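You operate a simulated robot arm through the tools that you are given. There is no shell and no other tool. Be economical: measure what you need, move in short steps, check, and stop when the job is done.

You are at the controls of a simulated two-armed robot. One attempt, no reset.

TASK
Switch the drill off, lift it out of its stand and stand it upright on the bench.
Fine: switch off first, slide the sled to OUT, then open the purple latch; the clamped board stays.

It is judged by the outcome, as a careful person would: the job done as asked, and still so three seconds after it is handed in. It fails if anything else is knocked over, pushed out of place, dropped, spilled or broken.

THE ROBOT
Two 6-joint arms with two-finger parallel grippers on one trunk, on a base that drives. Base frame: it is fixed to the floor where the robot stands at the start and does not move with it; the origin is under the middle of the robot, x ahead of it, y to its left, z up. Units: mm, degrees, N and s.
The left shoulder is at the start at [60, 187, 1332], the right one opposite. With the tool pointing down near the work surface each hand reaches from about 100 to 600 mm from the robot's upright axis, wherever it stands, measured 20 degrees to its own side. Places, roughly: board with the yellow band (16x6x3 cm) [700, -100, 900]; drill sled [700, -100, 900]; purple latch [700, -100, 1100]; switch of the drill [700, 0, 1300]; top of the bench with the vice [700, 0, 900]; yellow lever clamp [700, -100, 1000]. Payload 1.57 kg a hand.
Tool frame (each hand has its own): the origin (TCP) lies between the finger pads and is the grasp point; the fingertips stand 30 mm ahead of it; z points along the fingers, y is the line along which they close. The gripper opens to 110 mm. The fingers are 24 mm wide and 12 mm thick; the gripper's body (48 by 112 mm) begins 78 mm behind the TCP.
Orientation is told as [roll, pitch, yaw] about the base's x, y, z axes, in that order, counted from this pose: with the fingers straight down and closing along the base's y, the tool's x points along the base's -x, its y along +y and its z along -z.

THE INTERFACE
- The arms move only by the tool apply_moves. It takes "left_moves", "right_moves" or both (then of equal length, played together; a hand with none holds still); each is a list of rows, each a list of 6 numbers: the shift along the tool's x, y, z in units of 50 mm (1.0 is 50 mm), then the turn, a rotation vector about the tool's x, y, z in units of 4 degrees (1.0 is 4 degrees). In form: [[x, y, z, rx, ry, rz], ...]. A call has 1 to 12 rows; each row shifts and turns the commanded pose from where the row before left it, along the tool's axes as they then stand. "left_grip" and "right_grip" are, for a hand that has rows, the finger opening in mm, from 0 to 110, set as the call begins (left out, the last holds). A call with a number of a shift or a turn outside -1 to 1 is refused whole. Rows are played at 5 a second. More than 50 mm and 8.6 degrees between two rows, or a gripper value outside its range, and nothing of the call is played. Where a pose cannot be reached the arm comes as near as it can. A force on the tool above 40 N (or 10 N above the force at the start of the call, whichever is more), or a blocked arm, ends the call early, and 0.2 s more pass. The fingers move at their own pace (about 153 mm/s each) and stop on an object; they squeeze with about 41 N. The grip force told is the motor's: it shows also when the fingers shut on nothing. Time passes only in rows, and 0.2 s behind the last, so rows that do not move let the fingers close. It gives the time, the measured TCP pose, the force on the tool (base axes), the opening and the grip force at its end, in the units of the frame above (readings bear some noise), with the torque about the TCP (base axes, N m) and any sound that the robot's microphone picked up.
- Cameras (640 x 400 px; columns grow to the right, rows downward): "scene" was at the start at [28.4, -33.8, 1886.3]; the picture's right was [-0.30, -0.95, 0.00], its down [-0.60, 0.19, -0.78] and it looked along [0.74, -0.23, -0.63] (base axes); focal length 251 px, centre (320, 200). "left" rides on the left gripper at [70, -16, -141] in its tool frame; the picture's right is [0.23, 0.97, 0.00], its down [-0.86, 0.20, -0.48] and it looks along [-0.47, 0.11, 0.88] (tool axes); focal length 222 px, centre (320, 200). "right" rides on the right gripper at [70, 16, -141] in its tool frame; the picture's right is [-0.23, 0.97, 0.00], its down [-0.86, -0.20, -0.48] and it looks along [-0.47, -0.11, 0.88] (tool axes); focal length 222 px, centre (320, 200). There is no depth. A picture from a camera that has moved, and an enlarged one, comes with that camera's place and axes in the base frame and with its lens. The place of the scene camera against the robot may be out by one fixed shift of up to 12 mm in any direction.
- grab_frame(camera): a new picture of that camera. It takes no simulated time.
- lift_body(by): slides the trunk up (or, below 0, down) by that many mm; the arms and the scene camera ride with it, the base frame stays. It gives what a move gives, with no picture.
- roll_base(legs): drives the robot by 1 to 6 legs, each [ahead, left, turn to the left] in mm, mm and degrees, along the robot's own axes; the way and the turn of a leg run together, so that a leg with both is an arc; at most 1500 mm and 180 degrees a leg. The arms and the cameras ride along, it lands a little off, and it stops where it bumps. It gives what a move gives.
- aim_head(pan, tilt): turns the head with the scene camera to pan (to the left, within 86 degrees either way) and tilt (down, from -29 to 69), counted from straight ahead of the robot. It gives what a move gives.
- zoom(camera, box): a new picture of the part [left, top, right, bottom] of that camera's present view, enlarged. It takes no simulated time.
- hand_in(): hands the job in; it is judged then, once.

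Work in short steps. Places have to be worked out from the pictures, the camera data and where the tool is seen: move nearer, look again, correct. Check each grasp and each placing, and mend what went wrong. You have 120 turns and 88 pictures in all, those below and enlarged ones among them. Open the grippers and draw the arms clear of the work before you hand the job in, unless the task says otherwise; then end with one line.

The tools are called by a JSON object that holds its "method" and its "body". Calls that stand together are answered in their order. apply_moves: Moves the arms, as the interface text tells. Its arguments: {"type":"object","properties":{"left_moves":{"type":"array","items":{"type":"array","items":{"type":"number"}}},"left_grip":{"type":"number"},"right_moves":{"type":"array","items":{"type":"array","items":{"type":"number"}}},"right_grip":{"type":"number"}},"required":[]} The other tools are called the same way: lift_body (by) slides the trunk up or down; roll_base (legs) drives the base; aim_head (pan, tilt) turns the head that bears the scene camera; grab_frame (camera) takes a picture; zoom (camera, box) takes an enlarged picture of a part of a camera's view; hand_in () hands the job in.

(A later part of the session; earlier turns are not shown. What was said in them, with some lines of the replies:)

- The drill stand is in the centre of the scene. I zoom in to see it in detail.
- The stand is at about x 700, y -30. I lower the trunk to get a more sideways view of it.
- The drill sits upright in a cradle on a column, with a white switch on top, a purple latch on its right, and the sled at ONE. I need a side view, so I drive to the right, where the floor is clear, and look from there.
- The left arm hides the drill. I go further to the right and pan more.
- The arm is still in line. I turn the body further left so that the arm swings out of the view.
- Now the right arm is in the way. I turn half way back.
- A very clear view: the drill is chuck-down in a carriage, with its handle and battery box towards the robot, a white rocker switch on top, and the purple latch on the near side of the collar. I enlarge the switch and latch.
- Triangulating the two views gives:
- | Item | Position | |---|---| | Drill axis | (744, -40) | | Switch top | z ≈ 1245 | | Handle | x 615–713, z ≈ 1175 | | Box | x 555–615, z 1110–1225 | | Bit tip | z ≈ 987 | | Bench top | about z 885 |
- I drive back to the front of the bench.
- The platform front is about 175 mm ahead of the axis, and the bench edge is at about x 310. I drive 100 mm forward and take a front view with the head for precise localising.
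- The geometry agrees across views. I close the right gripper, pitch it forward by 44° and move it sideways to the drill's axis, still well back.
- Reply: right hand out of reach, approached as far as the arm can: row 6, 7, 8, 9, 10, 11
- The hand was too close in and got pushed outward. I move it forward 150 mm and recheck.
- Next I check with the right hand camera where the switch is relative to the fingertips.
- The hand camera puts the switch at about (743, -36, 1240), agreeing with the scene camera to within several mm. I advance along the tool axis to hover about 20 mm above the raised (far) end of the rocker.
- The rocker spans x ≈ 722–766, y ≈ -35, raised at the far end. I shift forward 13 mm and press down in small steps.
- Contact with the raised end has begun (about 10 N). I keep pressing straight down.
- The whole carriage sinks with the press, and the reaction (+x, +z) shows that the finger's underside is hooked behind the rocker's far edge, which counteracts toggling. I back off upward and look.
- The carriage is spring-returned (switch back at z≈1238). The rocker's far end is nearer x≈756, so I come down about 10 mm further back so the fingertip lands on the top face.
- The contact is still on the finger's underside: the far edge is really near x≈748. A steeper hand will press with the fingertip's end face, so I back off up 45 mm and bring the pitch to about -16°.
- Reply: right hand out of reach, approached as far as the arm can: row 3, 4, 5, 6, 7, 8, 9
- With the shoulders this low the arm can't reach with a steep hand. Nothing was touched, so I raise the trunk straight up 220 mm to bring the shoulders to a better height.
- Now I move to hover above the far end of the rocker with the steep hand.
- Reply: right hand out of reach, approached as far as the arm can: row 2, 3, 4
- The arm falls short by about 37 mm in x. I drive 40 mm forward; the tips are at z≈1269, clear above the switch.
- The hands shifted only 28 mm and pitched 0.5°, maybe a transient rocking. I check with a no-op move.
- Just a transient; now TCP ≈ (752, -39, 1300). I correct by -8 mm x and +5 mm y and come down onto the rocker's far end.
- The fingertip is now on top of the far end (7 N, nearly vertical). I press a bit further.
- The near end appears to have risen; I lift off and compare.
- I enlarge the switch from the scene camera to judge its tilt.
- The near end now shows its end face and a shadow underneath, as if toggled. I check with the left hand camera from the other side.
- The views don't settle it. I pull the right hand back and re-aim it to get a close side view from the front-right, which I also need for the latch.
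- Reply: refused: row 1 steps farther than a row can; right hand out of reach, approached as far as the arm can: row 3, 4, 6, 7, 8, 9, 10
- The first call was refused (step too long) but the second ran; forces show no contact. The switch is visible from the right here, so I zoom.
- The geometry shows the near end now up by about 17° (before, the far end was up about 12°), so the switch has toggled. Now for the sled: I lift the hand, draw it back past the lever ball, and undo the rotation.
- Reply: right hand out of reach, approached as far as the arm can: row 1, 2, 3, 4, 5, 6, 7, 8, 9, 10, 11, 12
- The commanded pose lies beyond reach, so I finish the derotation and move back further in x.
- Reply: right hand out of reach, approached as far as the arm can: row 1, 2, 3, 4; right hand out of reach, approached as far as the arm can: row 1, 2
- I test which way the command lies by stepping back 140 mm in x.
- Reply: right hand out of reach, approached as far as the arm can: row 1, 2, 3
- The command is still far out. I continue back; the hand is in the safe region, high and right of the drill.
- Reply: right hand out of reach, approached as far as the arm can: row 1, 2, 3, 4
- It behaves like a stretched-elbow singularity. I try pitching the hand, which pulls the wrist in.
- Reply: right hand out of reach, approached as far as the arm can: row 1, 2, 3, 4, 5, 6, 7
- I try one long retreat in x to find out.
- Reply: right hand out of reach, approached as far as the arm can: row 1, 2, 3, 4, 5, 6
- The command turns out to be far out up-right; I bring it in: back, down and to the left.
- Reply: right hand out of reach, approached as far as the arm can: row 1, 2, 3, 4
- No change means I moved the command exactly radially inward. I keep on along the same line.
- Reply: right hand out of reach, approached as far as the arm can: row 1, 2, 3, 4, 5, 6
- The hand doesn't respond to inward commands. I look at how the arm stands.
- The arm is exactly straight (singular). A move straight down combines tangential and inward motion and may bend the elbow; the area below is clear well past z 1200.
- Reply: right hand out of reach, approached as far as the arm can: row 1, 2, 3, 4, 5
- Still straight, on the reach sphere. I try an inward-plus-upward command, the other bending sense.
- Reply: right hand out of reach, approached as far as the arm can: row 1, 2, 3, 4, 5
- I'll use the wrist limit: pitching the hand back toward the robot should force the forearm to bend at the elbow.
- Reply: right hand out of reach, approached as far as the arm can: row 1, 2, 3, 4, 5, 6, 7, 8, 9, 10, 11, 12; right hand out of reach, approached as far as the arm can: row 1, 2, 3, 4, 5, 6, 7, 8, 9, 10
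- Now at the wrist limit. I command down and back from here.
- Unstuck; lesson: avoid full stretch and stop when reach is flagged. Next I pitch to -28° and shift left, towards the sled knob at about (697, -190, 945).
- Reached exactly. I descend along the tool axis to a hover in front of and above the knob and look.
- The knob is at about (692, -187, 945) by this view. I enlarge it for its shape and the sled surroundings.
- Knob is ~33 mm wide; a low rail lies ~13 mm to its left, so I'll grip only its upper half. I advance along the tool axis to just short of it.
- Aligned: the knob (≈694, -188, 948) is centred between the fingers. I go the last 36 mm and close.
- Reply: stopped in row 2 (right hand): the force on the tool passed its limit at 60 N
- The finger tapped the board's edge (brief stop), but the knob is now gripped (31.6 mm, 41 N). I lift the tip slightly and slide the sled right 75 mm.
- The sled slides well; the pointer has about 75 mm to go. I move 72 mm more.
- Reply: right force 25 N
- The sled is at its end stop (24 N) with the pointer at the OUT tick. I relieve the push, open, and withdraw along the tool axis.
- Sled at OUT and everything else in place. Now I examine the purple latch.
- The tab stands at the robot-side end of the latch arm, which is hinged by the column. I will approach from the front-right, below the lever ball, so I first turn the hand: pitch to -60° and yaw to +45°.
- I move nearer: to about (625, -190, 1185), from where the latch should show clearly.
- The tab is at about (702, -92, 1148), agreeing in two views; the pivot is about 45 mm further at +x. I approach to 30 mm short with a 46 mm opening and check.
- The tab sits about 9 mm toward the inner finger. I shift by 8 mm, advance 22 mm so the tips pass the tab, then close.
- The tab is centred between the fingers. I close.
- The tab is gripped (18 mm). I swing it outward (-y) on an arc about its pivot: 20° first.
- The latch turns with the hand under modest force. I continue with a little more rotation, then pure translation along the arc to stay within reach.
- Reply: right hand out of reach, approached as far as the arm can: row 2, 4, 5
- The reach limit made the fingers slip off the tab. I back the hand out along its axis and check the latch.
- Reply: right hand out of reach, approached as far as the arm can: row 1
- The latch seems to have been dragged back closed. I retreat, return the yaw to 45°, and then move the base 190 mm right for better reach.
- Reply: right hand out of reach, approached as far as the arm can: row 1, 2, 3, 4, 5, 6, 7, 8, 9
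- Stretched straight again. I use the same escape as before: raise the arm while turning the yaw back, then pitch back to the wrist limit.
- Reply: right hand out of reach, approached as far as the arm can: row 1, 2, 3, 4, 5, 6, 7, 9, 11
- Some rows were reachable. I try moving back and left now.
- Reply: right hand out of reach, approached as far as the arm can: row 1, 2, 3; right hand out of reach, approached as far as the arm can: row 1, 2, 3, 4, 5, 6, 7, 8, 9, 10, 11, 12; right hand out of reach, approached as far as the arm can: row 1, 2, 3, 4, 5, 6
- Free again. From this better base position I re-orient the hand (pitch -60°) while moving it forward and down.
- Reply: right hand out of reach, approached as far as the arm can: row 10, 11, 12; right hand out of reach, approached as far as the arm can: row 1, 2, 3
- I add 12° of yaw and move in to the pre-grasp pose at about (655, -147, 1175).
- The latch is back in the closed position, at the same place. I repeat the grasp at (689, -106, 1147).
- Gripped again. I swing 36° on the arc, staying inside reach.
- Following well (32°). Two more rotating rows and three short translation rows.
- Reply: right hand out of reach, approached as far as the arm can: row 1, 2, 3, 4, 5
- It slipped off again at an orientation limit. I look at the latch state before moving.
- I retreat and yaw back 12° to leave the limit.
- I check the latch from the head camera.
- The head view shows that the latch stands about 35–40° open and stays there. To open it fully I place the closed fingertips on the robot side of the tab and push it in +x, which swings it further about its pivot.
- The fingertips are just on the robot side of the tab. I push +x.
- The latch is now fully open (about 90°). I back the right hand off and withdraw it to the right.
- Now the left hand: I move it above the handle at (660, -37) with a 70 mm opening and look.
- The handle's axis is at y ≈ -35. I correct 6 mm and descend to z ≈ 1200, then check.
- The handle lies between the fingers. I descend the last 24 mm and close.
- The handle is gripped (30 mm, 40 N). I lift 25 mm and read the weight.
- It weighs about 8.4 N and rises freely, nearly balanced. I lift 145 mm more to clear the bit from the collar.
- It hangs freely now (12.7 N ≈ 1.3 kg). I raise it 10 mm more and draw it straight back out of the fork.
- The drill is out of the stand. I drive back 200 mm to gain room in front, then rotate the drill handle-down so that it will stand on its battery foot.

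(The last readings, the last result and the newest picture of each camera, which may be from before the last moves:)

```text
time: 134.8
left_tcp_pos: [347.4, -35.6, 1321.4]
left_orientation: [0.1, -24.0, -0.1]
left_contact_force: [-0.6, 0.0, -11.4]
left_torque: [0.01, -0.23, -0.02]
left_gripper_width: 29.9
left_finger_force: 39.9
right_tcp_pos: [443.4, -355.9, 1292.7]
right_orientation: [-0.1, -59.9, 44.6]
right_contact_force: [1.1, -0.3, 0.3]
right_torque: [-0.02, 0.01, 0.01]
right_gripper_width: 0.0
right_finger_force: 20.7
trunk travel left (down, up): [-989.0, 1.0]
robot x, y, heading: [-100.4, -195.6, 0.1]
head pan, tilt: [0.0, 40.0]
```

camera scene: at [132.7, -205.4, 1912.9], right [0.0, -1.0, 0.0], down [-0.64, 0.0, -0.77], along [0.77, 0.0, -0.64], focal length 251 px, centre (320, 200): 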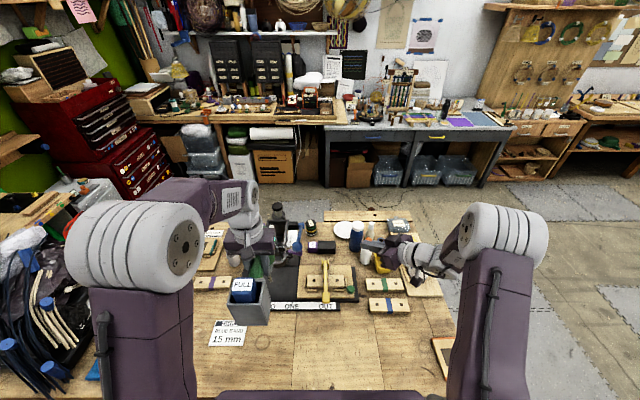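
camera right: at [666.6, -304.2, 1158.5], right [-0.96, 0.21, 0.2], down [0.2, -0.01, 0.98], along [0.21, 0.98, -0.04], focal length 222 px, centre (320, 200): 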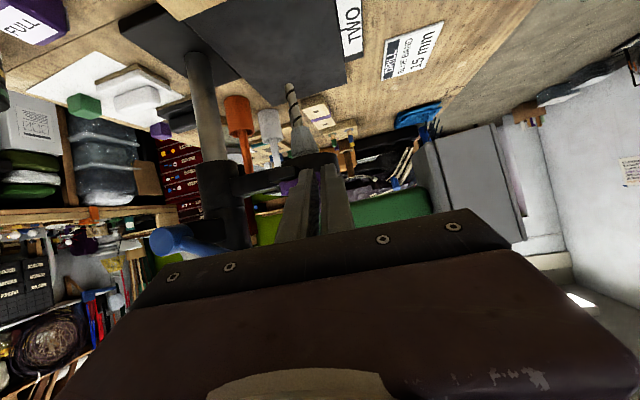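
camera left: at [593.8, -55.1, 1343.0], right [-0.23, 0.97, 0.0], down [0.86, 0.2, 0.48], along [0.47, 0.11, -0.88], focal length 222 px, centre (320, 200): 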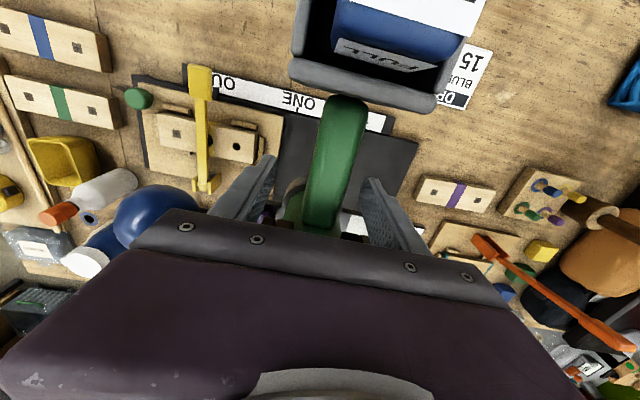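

Tracking fine. I continue pitching, with somewhat more forward motion.

{"method": "apply_moves", "body": {"left_moves": [[-0.16, 0, 0.19, 0, -1, 0], [-0.16, 0, 0.19, 0, -1, 0], [-0.16, 0, 0.19, 0, -1, 0], [-0.16, 0, 0.19, 0, -1, 0], [-0.12, 0, 0.21, 0, -1, 0], [-0.12, 0, 0.21, 0, -1, 0]]}}

```text
time: 136.2
left_tcp_pos: [369.1, -14.7, 1306.5]
left_orientation: [4.5, -32.9, -0.4]
left_contact_force: [-1.6, 0.2, -12.2]
left_torque: [0.01, -0.23, 0.05]
left_gripper_width: 30.0
left_finger_force: 39.0
left hand out of reach, approached as far as the arm can: row 2, 3, 4, 5, 6
right_tcp_pos: [444.2, -354.8, 1292.4]
right_orientation: [-0.2, -60.0, 44.6]
right_contact_force: [-0.5, 0.1, 0.0]
right_torque: [-0.01, 0.01, -0.02]
right_gripper_width: 0.0
right_finger_force: 21.0
trunk travel left (down, up): [-989.0, 1.0]
robot x, y, heading: [-101.6, -201.1, -0.0]
head pan, tilt: [0.0, 40.0]
```

Too close in for that pitch. I move the hand forward and down 100 mm first.

{"method": "apply_moves", "body": {"left_moves": [[-0.41, -0.13, 0.58, 0, 0, 0], [-0.41, -0.13, 0.58, 0, 0, 0], [-0.41, -0.13, 0.58, 0, 0, 0]]}}

```text
time: 137.0
left_tcp_pos: [469.8, -30.3, 1266.0]
left_orientation: [4.6, -32.9, -0.3]
left_contact_force: [-0.2, -0.4, -11.6]
left_torque: [0.0, -0.21, 0.02]
left_gripper_width: 29.9
left_finger_force: 39.0
right_tcp_pos: [445.8, -354.5, 1293.6]
right_orientation: [-0.2, -60.0, 44.5]
right_contact_force: [-0.3, 0.3, 0.2]
right_torque: [0.02, -0.01, -0.03]
right_gripper_width: 0.0
right_finger_force: 21.1
trunk travel left (down, up): [-989.0, 1.0]
robot x, y, heading: [-101.0, -197.4, 0.0]
head pan, tilt: [0.0, 40.0]
```

Good. For clearance between bit and stand while rotating, I back the base 80 mm; then I remove the 4.6° roll and pitch on.

{"method": "roll_base", "body": {"legs": [[-80, 0, 0]]}}

{"method": "apply_moves", "body": {"left_moves": [[0, 0, 0, 0.57, 0, 0], [0, 0, 0, 0.57, 0, 0], [0, 0, 0, 0, -1, 0], [0, 0, 0, 0, -1, 0], [0, 0, 0, 0, -1, 0], [0, 0, 0, 0, -1, 0], [0, 0, 0, 0, -1, 0], [0, 0, 0, 0, -1, 0]]}}

```text
time: 138.1
left_tcp_pos: [401.9, -28.3, 1260.6]
left_orientation: [4.6, -32.4, -0.2]
left_contact_force: [2.7, 0.5, -13.5]
left_torque: [-0.04, -0.22, 0.01]
left_gripper_width: 29.9
left_finger_force: 40.1
right_tcp_pos: [375.1, -354.2, 1287.1]
right_orientation: [0.6, -59.6, 44.0]
right_contact_force: [1.4, -0.6, 0.1]
right_torque: [0.06, 0.03, 0.03]
right_gripper_width: 0.0
right_finger_force: 21.4
trunk travel left (down, up): [-989.0, 1.0]
robot x, y, heading: [-181.7, -197.8, 0.3]
head pan, tilt: [0.0, 40.0]
```

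```text
time: 139.9
left_tcp_pos: [384.6, -42.4, 1265.3]
left_orientation: [-3.2, -46.1, 0.5]
left_contact_force: [0.6, 0.1, -11.5]
left_torque: [0.02, -0.18, -0.03]
left_gripper_width: 30.0
left_finger_force: 38.9
left hand out of reach, approached as far as the arm can: row 3, 4, 5, 6
right_tcp_pos: [362.3, -354.3, 1293.7]
right_orientation: [-0.2, -59.9, 44.6]
right_contact_force: [0.4, -0.7, 0.1]
right_torque: [-0.01, -0.02, 0.01]
right_gripper_width: 0.0
right_finger_force: 22.0
trunk travel left (down, up): [-989.0, 1.0]
robot x, y, heading: [-178.2, -197.1, 0.1]
head pan, tilt: [0.0, 40.0]
```

I extend 70 mm forward and 60 mm down, fix the roll, and continue pitching gradually.

{"method": "apply_moves", "body": {"left_moves": [[-0.05, 0.07, 0.92, 0, 0, 0], [-0.05, 0.07, 0.92, 0, 0, 0], [0, 0, 0, -0.8, 0, 0], [0, 0, 0, 0, -1, 0], [0, 0, 0, 0, -1, 0], [0, 0, 0, 0, -1, 0]]}}

```text
time: 141.3
left_tcp_pos: [456.5, -40.6, 1203.3]
left_orientation: [0.0, -58.1, 0.6]
left_contact_force: [0.9, 0.3, -11.8]
left_torque: [0.02, -0.12, 0.05]
left_gripper_width: 29.7
left_finger_force: 38.8
right_tcp_pos: [365.2, -353.5, 1292.4]
right_orientation: [-0.1, -59.9, 44.6]
right_contact_force: [-0.2, 0.4, 0.2]
right_torque: [-0.02, -0.04, -0.03]
right_gripper_width: 0.2
right_finger_force: 21.6
trunk travel left (down, up): [-989.0, 1.0]
robot x, y, heading: [-179.1, -199.0, -0.2]
head pan, tilt: [0.0, 40.0]
```

No flags. I continue, lowering a little at the same time.

{"method": "apply_moves", "body": {"left_moves": [[0.18, 0, 0.08, 0, -1, 0], [0.18, 0, 0.08, 0, -1, 0], [0.18, 0, 0.08, 0, -1, 0], [0.18, 0, 0.08, 0, -1, 0]]}}

```text
time: 142.3
left_tcp_pos: [517.2, -46.7, 1170.2]
left_orientation: [-0.1, -73.9, 0.6]
left_contact_force: [0.6, -0.1, -11.5]
left_torque: [0.0, -0.04, 0.0]
left_gripper_width: 30.3
left_finger_force: 38.6
left hand out of reach, approached as far as the arm can: row 2, 3, 4
right_tcp_pos: [366.2, -353.7, 1292.3]
right_orientation: [0.0, -59.9, 44.5]
right_contact_force: [-0.1, -0.2, -0.9]
right_torque: [-0.02, -0.02, 0.01]
right_gripper_width: 0.0
right_finger_force: 21.6
trunk travel left (down, up): [-989.0, 1.0]
robot x, y, heading: [-182.3, -199.9, -0.1]
head pan, tilt: [0.0, 40.0]
```

The hand was pushed forward to keep the pitch; I back the base 130 mm at once so the bit stays clear of the stand.

{"method": "roll_base", "body": {"legs": [[-130, 0, 0]]}}

{"method": "apply_moves", "body": {"left_moves": [[0, 0, 0, 0, 0, 0]]}}

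{"method": "grab_frame", "body": {"camera": "scene"}}

```text
time: 143.6
left_tcp_pos: [388.9, -46.0, 1168.5]
left_orientation: [-0.1, -73.7, 0.6]
left_contact_force: [1.0, -0.8, -12.6]
left_torque: [0.02, -0.04, 0.01]
left_gripper_width: 29.9
left_finger_force: 39.6
right_tcp_pos: [237.9, -355.2, 1290.0]
right_orientation: [0.2, -59.7, 44.3]
right_contact_force: [1.0, 0.1, 0.9]
right_torque: [-0.03, -0.05, 0.0]
right_gripper_width: 0.0
right_finger_force: 21.0
trunk travel left (down, up): [-989.0, 1.0]
robot x, y, heading: [-309.7, -196.1, -0.0]
head pan, tilt: [0.0, 40.0]
```

```text
time: 144.0
left_tcp_pos: [381.5, -47.5, 1170.1]
left_orientation: [0.0, -73.7, 0.5]
left_contact_force: [0.4, 0.2, -11.6]
left_torque: [0.01, -0.03, 0.03]
left_gripper_width: 29.9
left_finger_force: 39.4
right_tcp_pos: [232.8, -355.1, 1292.8]
right_orientation: [-0.2, -60.0, 44.6]
right_contact_force: [1.0, 0.5, 0.6]
right_torque: [0.01, 0.02, -0.02]
right_gripper_width: 0.2
right_finger_force: 21.5
trunk travel left (down, up): [-989.0, 1.0]
robot x, y, heading: [-310.7, -199.2, -0.4]
head pan, tilt: [0.0, 40.0]
```

```text
16 pictures are left
camera scene: at [-277.7, -204.9, 1912.9], right [0.0, -1.0, 0.0], down [-0.64, 0.0, -0.77], along [0.77, 0.0, -0.64], focal length 251 px, centre (320, 200)
```

scene: 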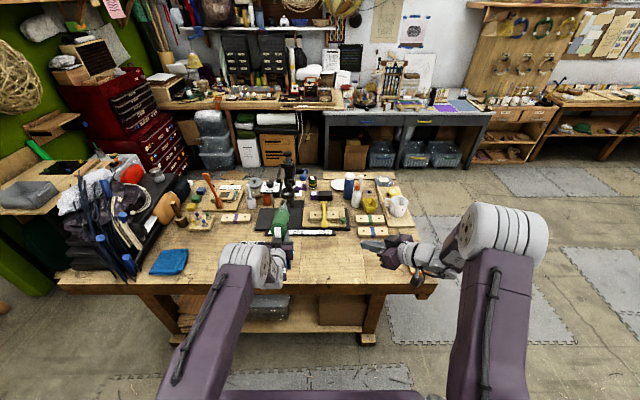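

Clear now. Four more pitch rows bring it to -90°, with a bit of forward motion.

{"method": "apply_moves", "body": {"left_moves": [[-0.03, 0, 0.25, 0, -1, 0], [-0.03, 0, 0.25, 0, -1, 0], [-0.03, 0, 0.25, 0, -1, 0], [-0.03, 0, 0.25, 0, -1, 0]]}}

```text
time: 145.0
left_tcp_pos: [440.1, -46.3, 1165.1]
left_orientation: [-6.1, -89.7, 6.6]
left_contact_force: [0.2, 0.1, -12.3]
left_torque: [-0.03, 0.07, -0.03]
left_gripper_width: 30.0
left_finger_force: 39.1
left hand out of reach, approached as far as the arm can: row 1
right_tcp_pos: [234.0, -354.7, 1293.0]
right_orientation: [-0.1, -59.9, 44.5]
right_contact_force: [0.3, -0.2, 0.2]
right_torque: [0.01, -0.01, 0.04]
right_gripper_width: 0.2
right_finger_force: 21.5
trunk travel left (down, up): [-989.0, 1.0]
robot x, y, heading: [-315.4, -200.0, -0.0]
head pan, tilt: [0.0, 40.0]
```

The drill is handle-down, upright, at (440, -46). I lower the trunk 130 mm and look.

{"method": "lift_body", "body": {"by": -130}}

{"method": "grab_frame", "body": {"camera": "left"}}

{"method": "zoom", "body": {"camera": "scene", "box": [200, 190, 360, 310]}}

```text
time: 146.6
left_tcp_pos: [439.0, -47.2, 1037.5]
left_orientation: [-12.7, -89.9, 13.0]
left_contact_force: [0.0, 0.2, -11.8]
left_torque: [0.0, 0.1, 0.0]
left_gripper_width: 29.9
left_finger_force: 39.1
right_tcp_pos: [233.1, -355.7, 1162.0]
right_orientation: [-0.2, -60.1, 44.5]
right_contact_force: [0.4, 0.5, -0.2]
right_torque: [-0.02, -0.05, 0.0]
right_gripper_width: 0.0
right_finger_force: 21.6
trunk travel left (down, up): [-859.0, 131.0]
robot x, y, heading: [-313.5, -197.1, -0.2]
head pan, tilt: [0.0, 40.0]
```

```text
15 pictures are left
camera left: at [298.4, -65.2, 969.1], right [-0.01, 0.97, -0.23], down [-0.48, 0.2, 0.86], along [0.88, 0.12, 0.46], focal length 222 px, centre (320, 200)
```

left: 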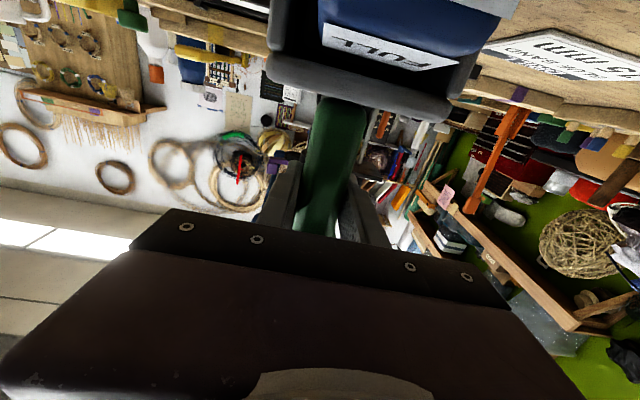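

```text
3.33 times, centred on (280, 250) of scene
camera zoom: at [-276.4, -205.0, 1782.9], right [0.0, -1.0, 0.0], down [-0.64, 0.0, -0.76], along [0.76, 0.0, -0.64], focal length 836 px, centre (453, 33)
```

zoom: 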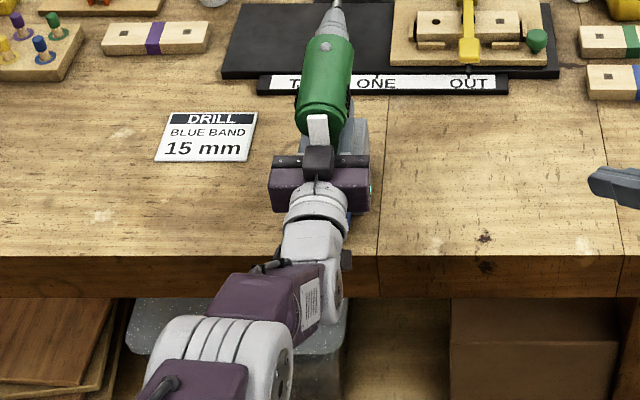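

Upright over a clear patch of bench. I lower 30 mm and then in small steps, watching the force.

{"method": "lift_body", "body": {"by": -30}}

{"method": "lift_body", "body": {"by": -6}}

{"method": "lift_body", "body": {"by": -4}}

```text
time: 147.3
left_tcp_pos: [437.1, -46.7, 1016.8]
left_orientation: [-179.9, -89.0, -179.7]
left_contact_force: [7.9, 2.8, 28.7]
left_torque: [0.11, -0.42, -0.81]
left_gripper_width: 30.0
left_finger_force: 39.7
right_tcp_pos: [227.8, -355.1, 1136.7]
right_orientation: [-0.5, -60.2, 44.8]
right_contact_force: [-0.2, 0.0, -0.1]
right_torque: [-0.04, 0.01, 0.01]
right_gripper_width: 0.3
right_finger_force: 21.4
trunk travel left (down, up): [-829.0, 161.0]
robot x, y, heading: [-307.7, -195.3, 0.2]
head pan, tilt: [0.0, 40.0]
```

```text
time: 147.9
left_tcp_pos: [435.5, -47.7, 1010.1]
left_orientation: [-179.0, -89.0, 179.5]
left_contact_force: [3.5, 1.8, 29.7]
left_torque: [0.1, -0.39, 0.0]
left_gripper_width: 29.6
left_finger_force: 39.1
right_tcp_pos: [226.3, -356.3, 1130.2]
right_orientation: [-0.5, -60.2, 44.9]
right_contact_force: [0.4, -0.6, 0.3]
right_torque: [0.0, -0.04, -0.02]
right_gripper_width: 0.0
right_finger_force: 21.2
trunk travel left (down, up): [-823.0, 167.0]
robot x, y, heading: [-312.1, -194.6, -0.1]
head pan, tilt: [0.0, 40.0]
```

```text
time: 148.4
left_tcp_pos: [436.0, -47.4, 999.4]
left_orientation: [19.8, -90.0, -19.5]
left_contact_force: [-5.7, 0.1, 10.3]
left_torque: [-0.1, -0.8, 0.04]
left_gripper_width: 29.9
left_finger_force: 39.5
right_tcp_pos: [227.2, -355.6, 1124.1]
right_orientation: [-0.3, -60.2, 44.8]
right_contact_force: [-0.4, 0.5, -0.1]
right_torque: [0.01, 0.0, -0.03]
right_gripper_width: 0.1
right_finger_force: 21.4
trunk travel left (down, up): [-819.0, 171.0]
robot x, y, heading: [-313.6, -195.9, -0.0]
head pan, tilt: [0.0, 40.0]
```

Contact came early, at about TCP z 1017. I look closely before going on.

{"method": "zoom", "body": {"camera": "scene", "box": [240, 180, 340, 280]}}

{"method": "grab_frame", "body": {"camera": "left"}}

```text
4.00 times, centred on (290, 230) of scene
camera zoom: at [-283.9, -206.2, 1742.6], right [0.0, -1.0, 0.0], down [-0.64, 0.0, -0.77], along [0.77, 0.0, -0.64], focal length 1003 px, centre (440, 80)
```

zoom: 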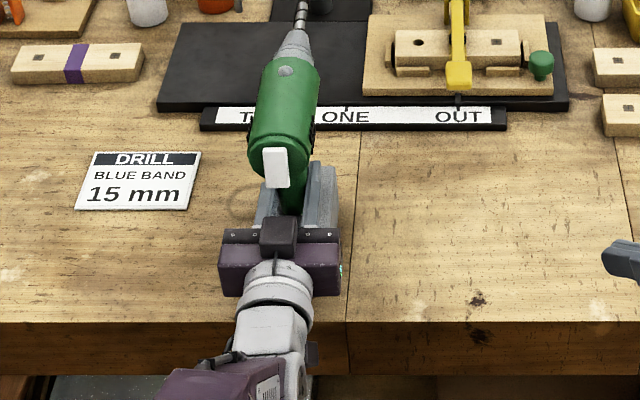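

```text
12 pictures are left
camera left: at [293.4, -66.0, 929.9], right [-0.01, 0.97, -0.23], down [-0.48, 0.2, 0.86], along [0.88, 0.12, 0.47], focal length 222 px, centre (320, 200)
```

left: 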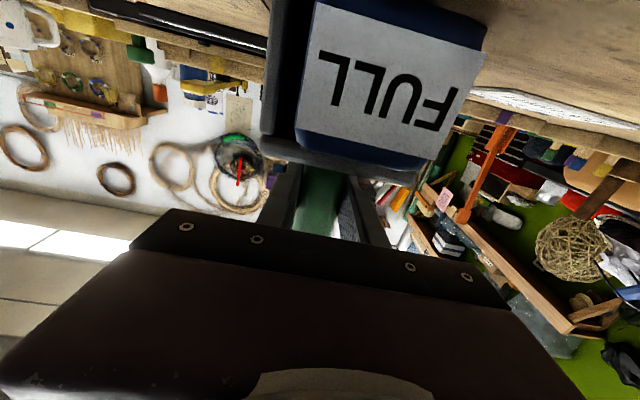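

The handle slid a little in the grip as the foot was pressed onto the bench. The right hand camera should see the drill from the side, so I check the tilt there.

{"method": "lift_body", "body": {"by": 2}}

{"method": "grab_frame", "body": {"camera": "right"}}

```text
time: 148.9
left_tcp_pos: [436.6, -47.2, 998.9]
left_orientation: [3.9, -89.6, -3.4]
left_contact_force: [-5.3, -0.4, -0.5]
left_torque: [-0.05, -0.26, -0.06]
left_gripper_width: 29.7
left_finger_force: 38.8
right_tcp_pos: [231.1, -355.0, 1126.5]
right_orientation: [-0.3, -60.2, 44.6]
right_contact_force: [-0.1, 0.1, -0.9]
right_torque: [-0.02, 0.01, 0.0]
right_gripper_width: 0.3
right_finger_force: 22.1
trunk travel left (down, up): [-821.0, 169.0]
robot x, y, heading: [-311.0, -195.4, -0.1]
head pan, tilt: [0.0, 40.0]
```

```text
11 pictures are left
camera right: at [106.6, -453.7, 1136.0], right [-0.6, 0.78, 0.19], down [0.15, -0.13, 0.98], along [0.79, 0.62, -0.03], focal length 222 px, centre (320, 200)
```

right: 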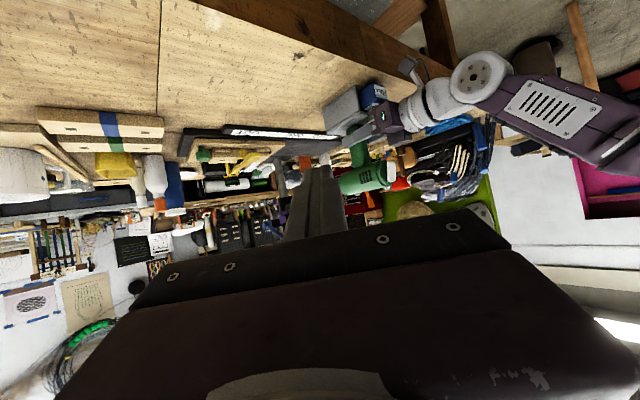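

{"method": "zoom", "body": {"camera": "right", "box": [300, 60, 420, 210]}}

```text
2.67 times, centred on (360, 135) of right
camera zoom: at [106.6, -453.7, 1136.0], right [-0.6, 0.78, 0.19], down [0.15, -0.13, 0.98], along [0.79, 0.62, -0.03], focal length 592 px, centre (213, 373)
```

zoom: 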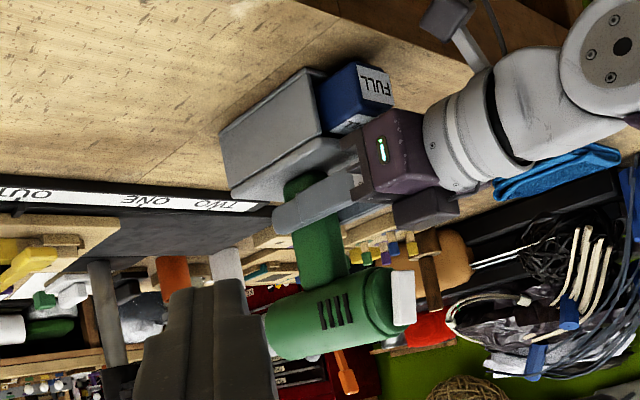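

The body lines point to the horizontal vanishing point and the handle is vertical within about 2°, so the foot is flat on the bench, and the vertical load on the hand is ~0. I open the gripper gently.

{"method": "apply_moves", "body": {"left_moves": [[0, 0, 0, 0, 0, 0], [0, 0, 0, 0, 0, 0], [0, 0, 0, 0, 0, 0]], "left_grip": 64}}

{"method": "zoom", "body": {"camera": "right", "box": [300, 60, 420, 210]}}

```text
time: 149.7
left_tcp_pos: [439.2, -46.5, 1001.4]
left_orientation: [-49.9, -90.0, 50.3]
left_contact_force: [0.8, 0.3, -0.3]
left_torque: [-0.01, 0.0, 0.02]
left_gripper_width: 63.7
left_finger_force: 0.0
right_tcp_pos: [231.5, -355.2, 1125.2]
right_orientation: [-0.2, -60.0, 44.6]
right_contact_force: [0.3, -0.9, -0.5]
right_torque: [0.0, -0.02, 0.02]
right_gripper_width: 0.0
right_finger_force: 21.4
trunk travel left (down, up): [-821.0, 169.0]
robot x, y, heading: [-313.2, -198.2, 0.1]
head pan, tilt: [0.0, 40.0]
```

```text
2.67 times, centred on (360, 135) of right
camera zoom: at [107.6, -453.5, 1135.9], right [-0.6, 0.78, 0.19], down [0.15, -0.13, 0.98], along [0.79, 0.62, -0.03], focal length 592 px, centre (213, 373)
```

zoom: 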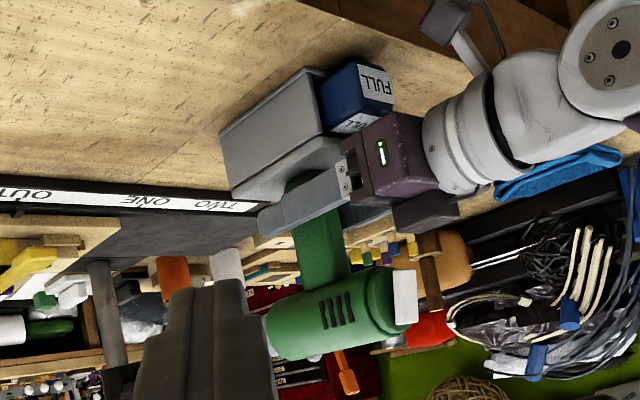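

The drill stands by itself, unmoved. I withdraw straight back with the base.

{"method": "roll_base", "body": {"legs": [[-300, 0, 0]]}}

{"method": "grab_frame", "body": {"camera": "scene"}}

```text
time: 151.8
left_tcp_pos: [139.0, -43.3, 998.9]
left_orientation: [-4.6, -90.0, 5.5]
left_contact_force: [0.6, -0.9, -1.2]
left_torque: [0.01, -0.04, -0.01]
left_gripper_width: 64.1
left_finger_force: 0.0
right_tcp_pos: [-65.8, -352.7, 1125.1]
right_orientation: [0.0, -60.1, 44.8]
right_contact_force: [0.5, -0.1, -0.2]
right_torque: [0.03, 0.03, 0.0]
right_gripper_width: 0.0
right_finger_force: 21.0
trunk travel left (down, up): [-821.0, 169.0]
robot x, y, heading: [-606.7, -197.6, 0.2]
head pan, tilt: [0.0, 40.0]
```

```text
8 pictures are left
camera scene: at [-575.6, -205.5, 1744.9], right [0.0, -1.0, 0.0], down [-0.64, 0.0, -0.77], along [0.77, 0.0, -0.64], focal length 251 px, centre (320, 200)
```

scene: 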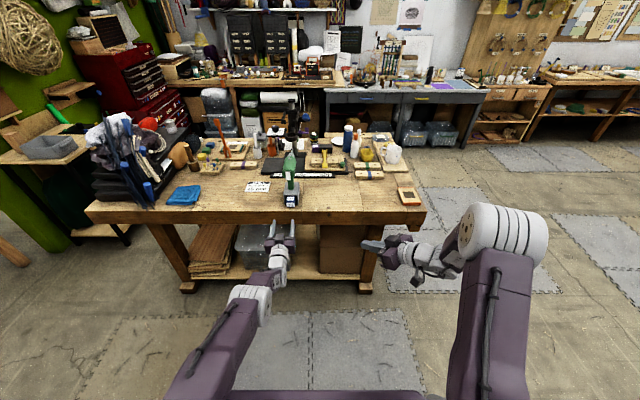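

I check the final state enlarged and open the right gripper.

{"method": "zoom", "body": {"camera": "scene", "box": [230, 90, 410, 220]}}

{"method": "zoom", "body": {"camera": "scene", "box": [262, 140, 322, 215]}}

{"method": "apply_moves", "body": {"right_moves": [[0, 0, 0, 0, 0, 0], [0, 0, 0, 0, 0, 0]], "right_grip": 80}}

```text
3.08 times, centred on (320, 155) of scene
camera zoom: at [-575.6, -205.5, 1744.9], right [0.0, -1.0, 0.0], down [-0.64, 0.0, -0.77], along [0.77, 0.0, -0.64], focal length 772 px, centre (320, 338)
```

zoom: 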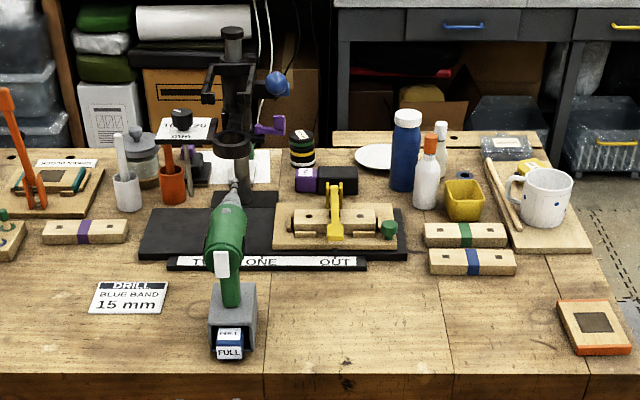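

```text
5.33 times, centred on (292, 178) of scene
camera zoom: at [-575.6, -205.5, 1744.9], right [0.0, -1.0, 0.0], down [-0.64, 0.0, -0.77], along [0.77, 0.0, -0.64], focal length 1338 px, centre (469, 320)
```

zoom: 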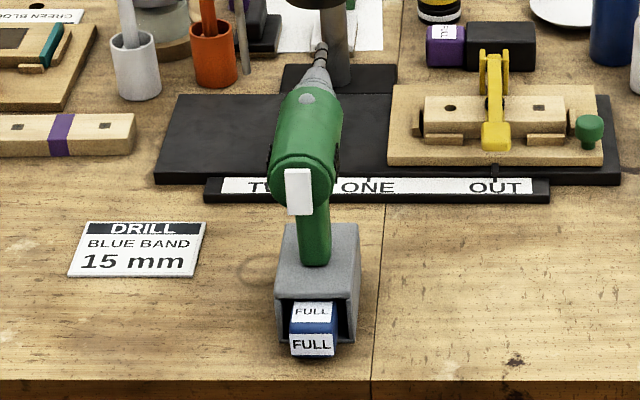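

```text
time: 152.3
left_tcp_pos: [140.3, -43.8, 1000.0]
left_orientation: [-50.4, -90.1, 51.2]
left_contact_force: [0.3, 0.2, -0.3]
left_torque: [-0.01, 0.02, -0.02]
left_gripper_width: 63.9
left_finger_force: 0.1
right_tcp_pos: [-66.5, -352.9, 1124.9]
right_orientation: [-0.1, -60.1, 44.8]
right_contact_force: [0.6, -0.2, 0.0]
right_torque: [0.04, 0.0, -0.03]
right_gripper_width: 80.0
right_finger_force: 0.0
trunk travel left (down, up): [-821.0, 169.0]
robot x, y, heading: [-607.2, -195.6, 0.3]
head pan, tilt: [0.0, 40.0]
```

The drill stands upright on its battery foot with the switch toggled off. The sled is at OUT with the board still clamped, the latch is open, and nothing else has moved. I hand in.

{"method": "hand_in", "body": {}}

```text
The job is handed in.
```

The drill is switched off, out of its stand and standing upright on its battery foot on the bench; the sled is at OUT, the latch is open, the board is still clamped, and the job is handed in. I judged "off" from the rocker having flipped, since no drill sound was reported at any point.
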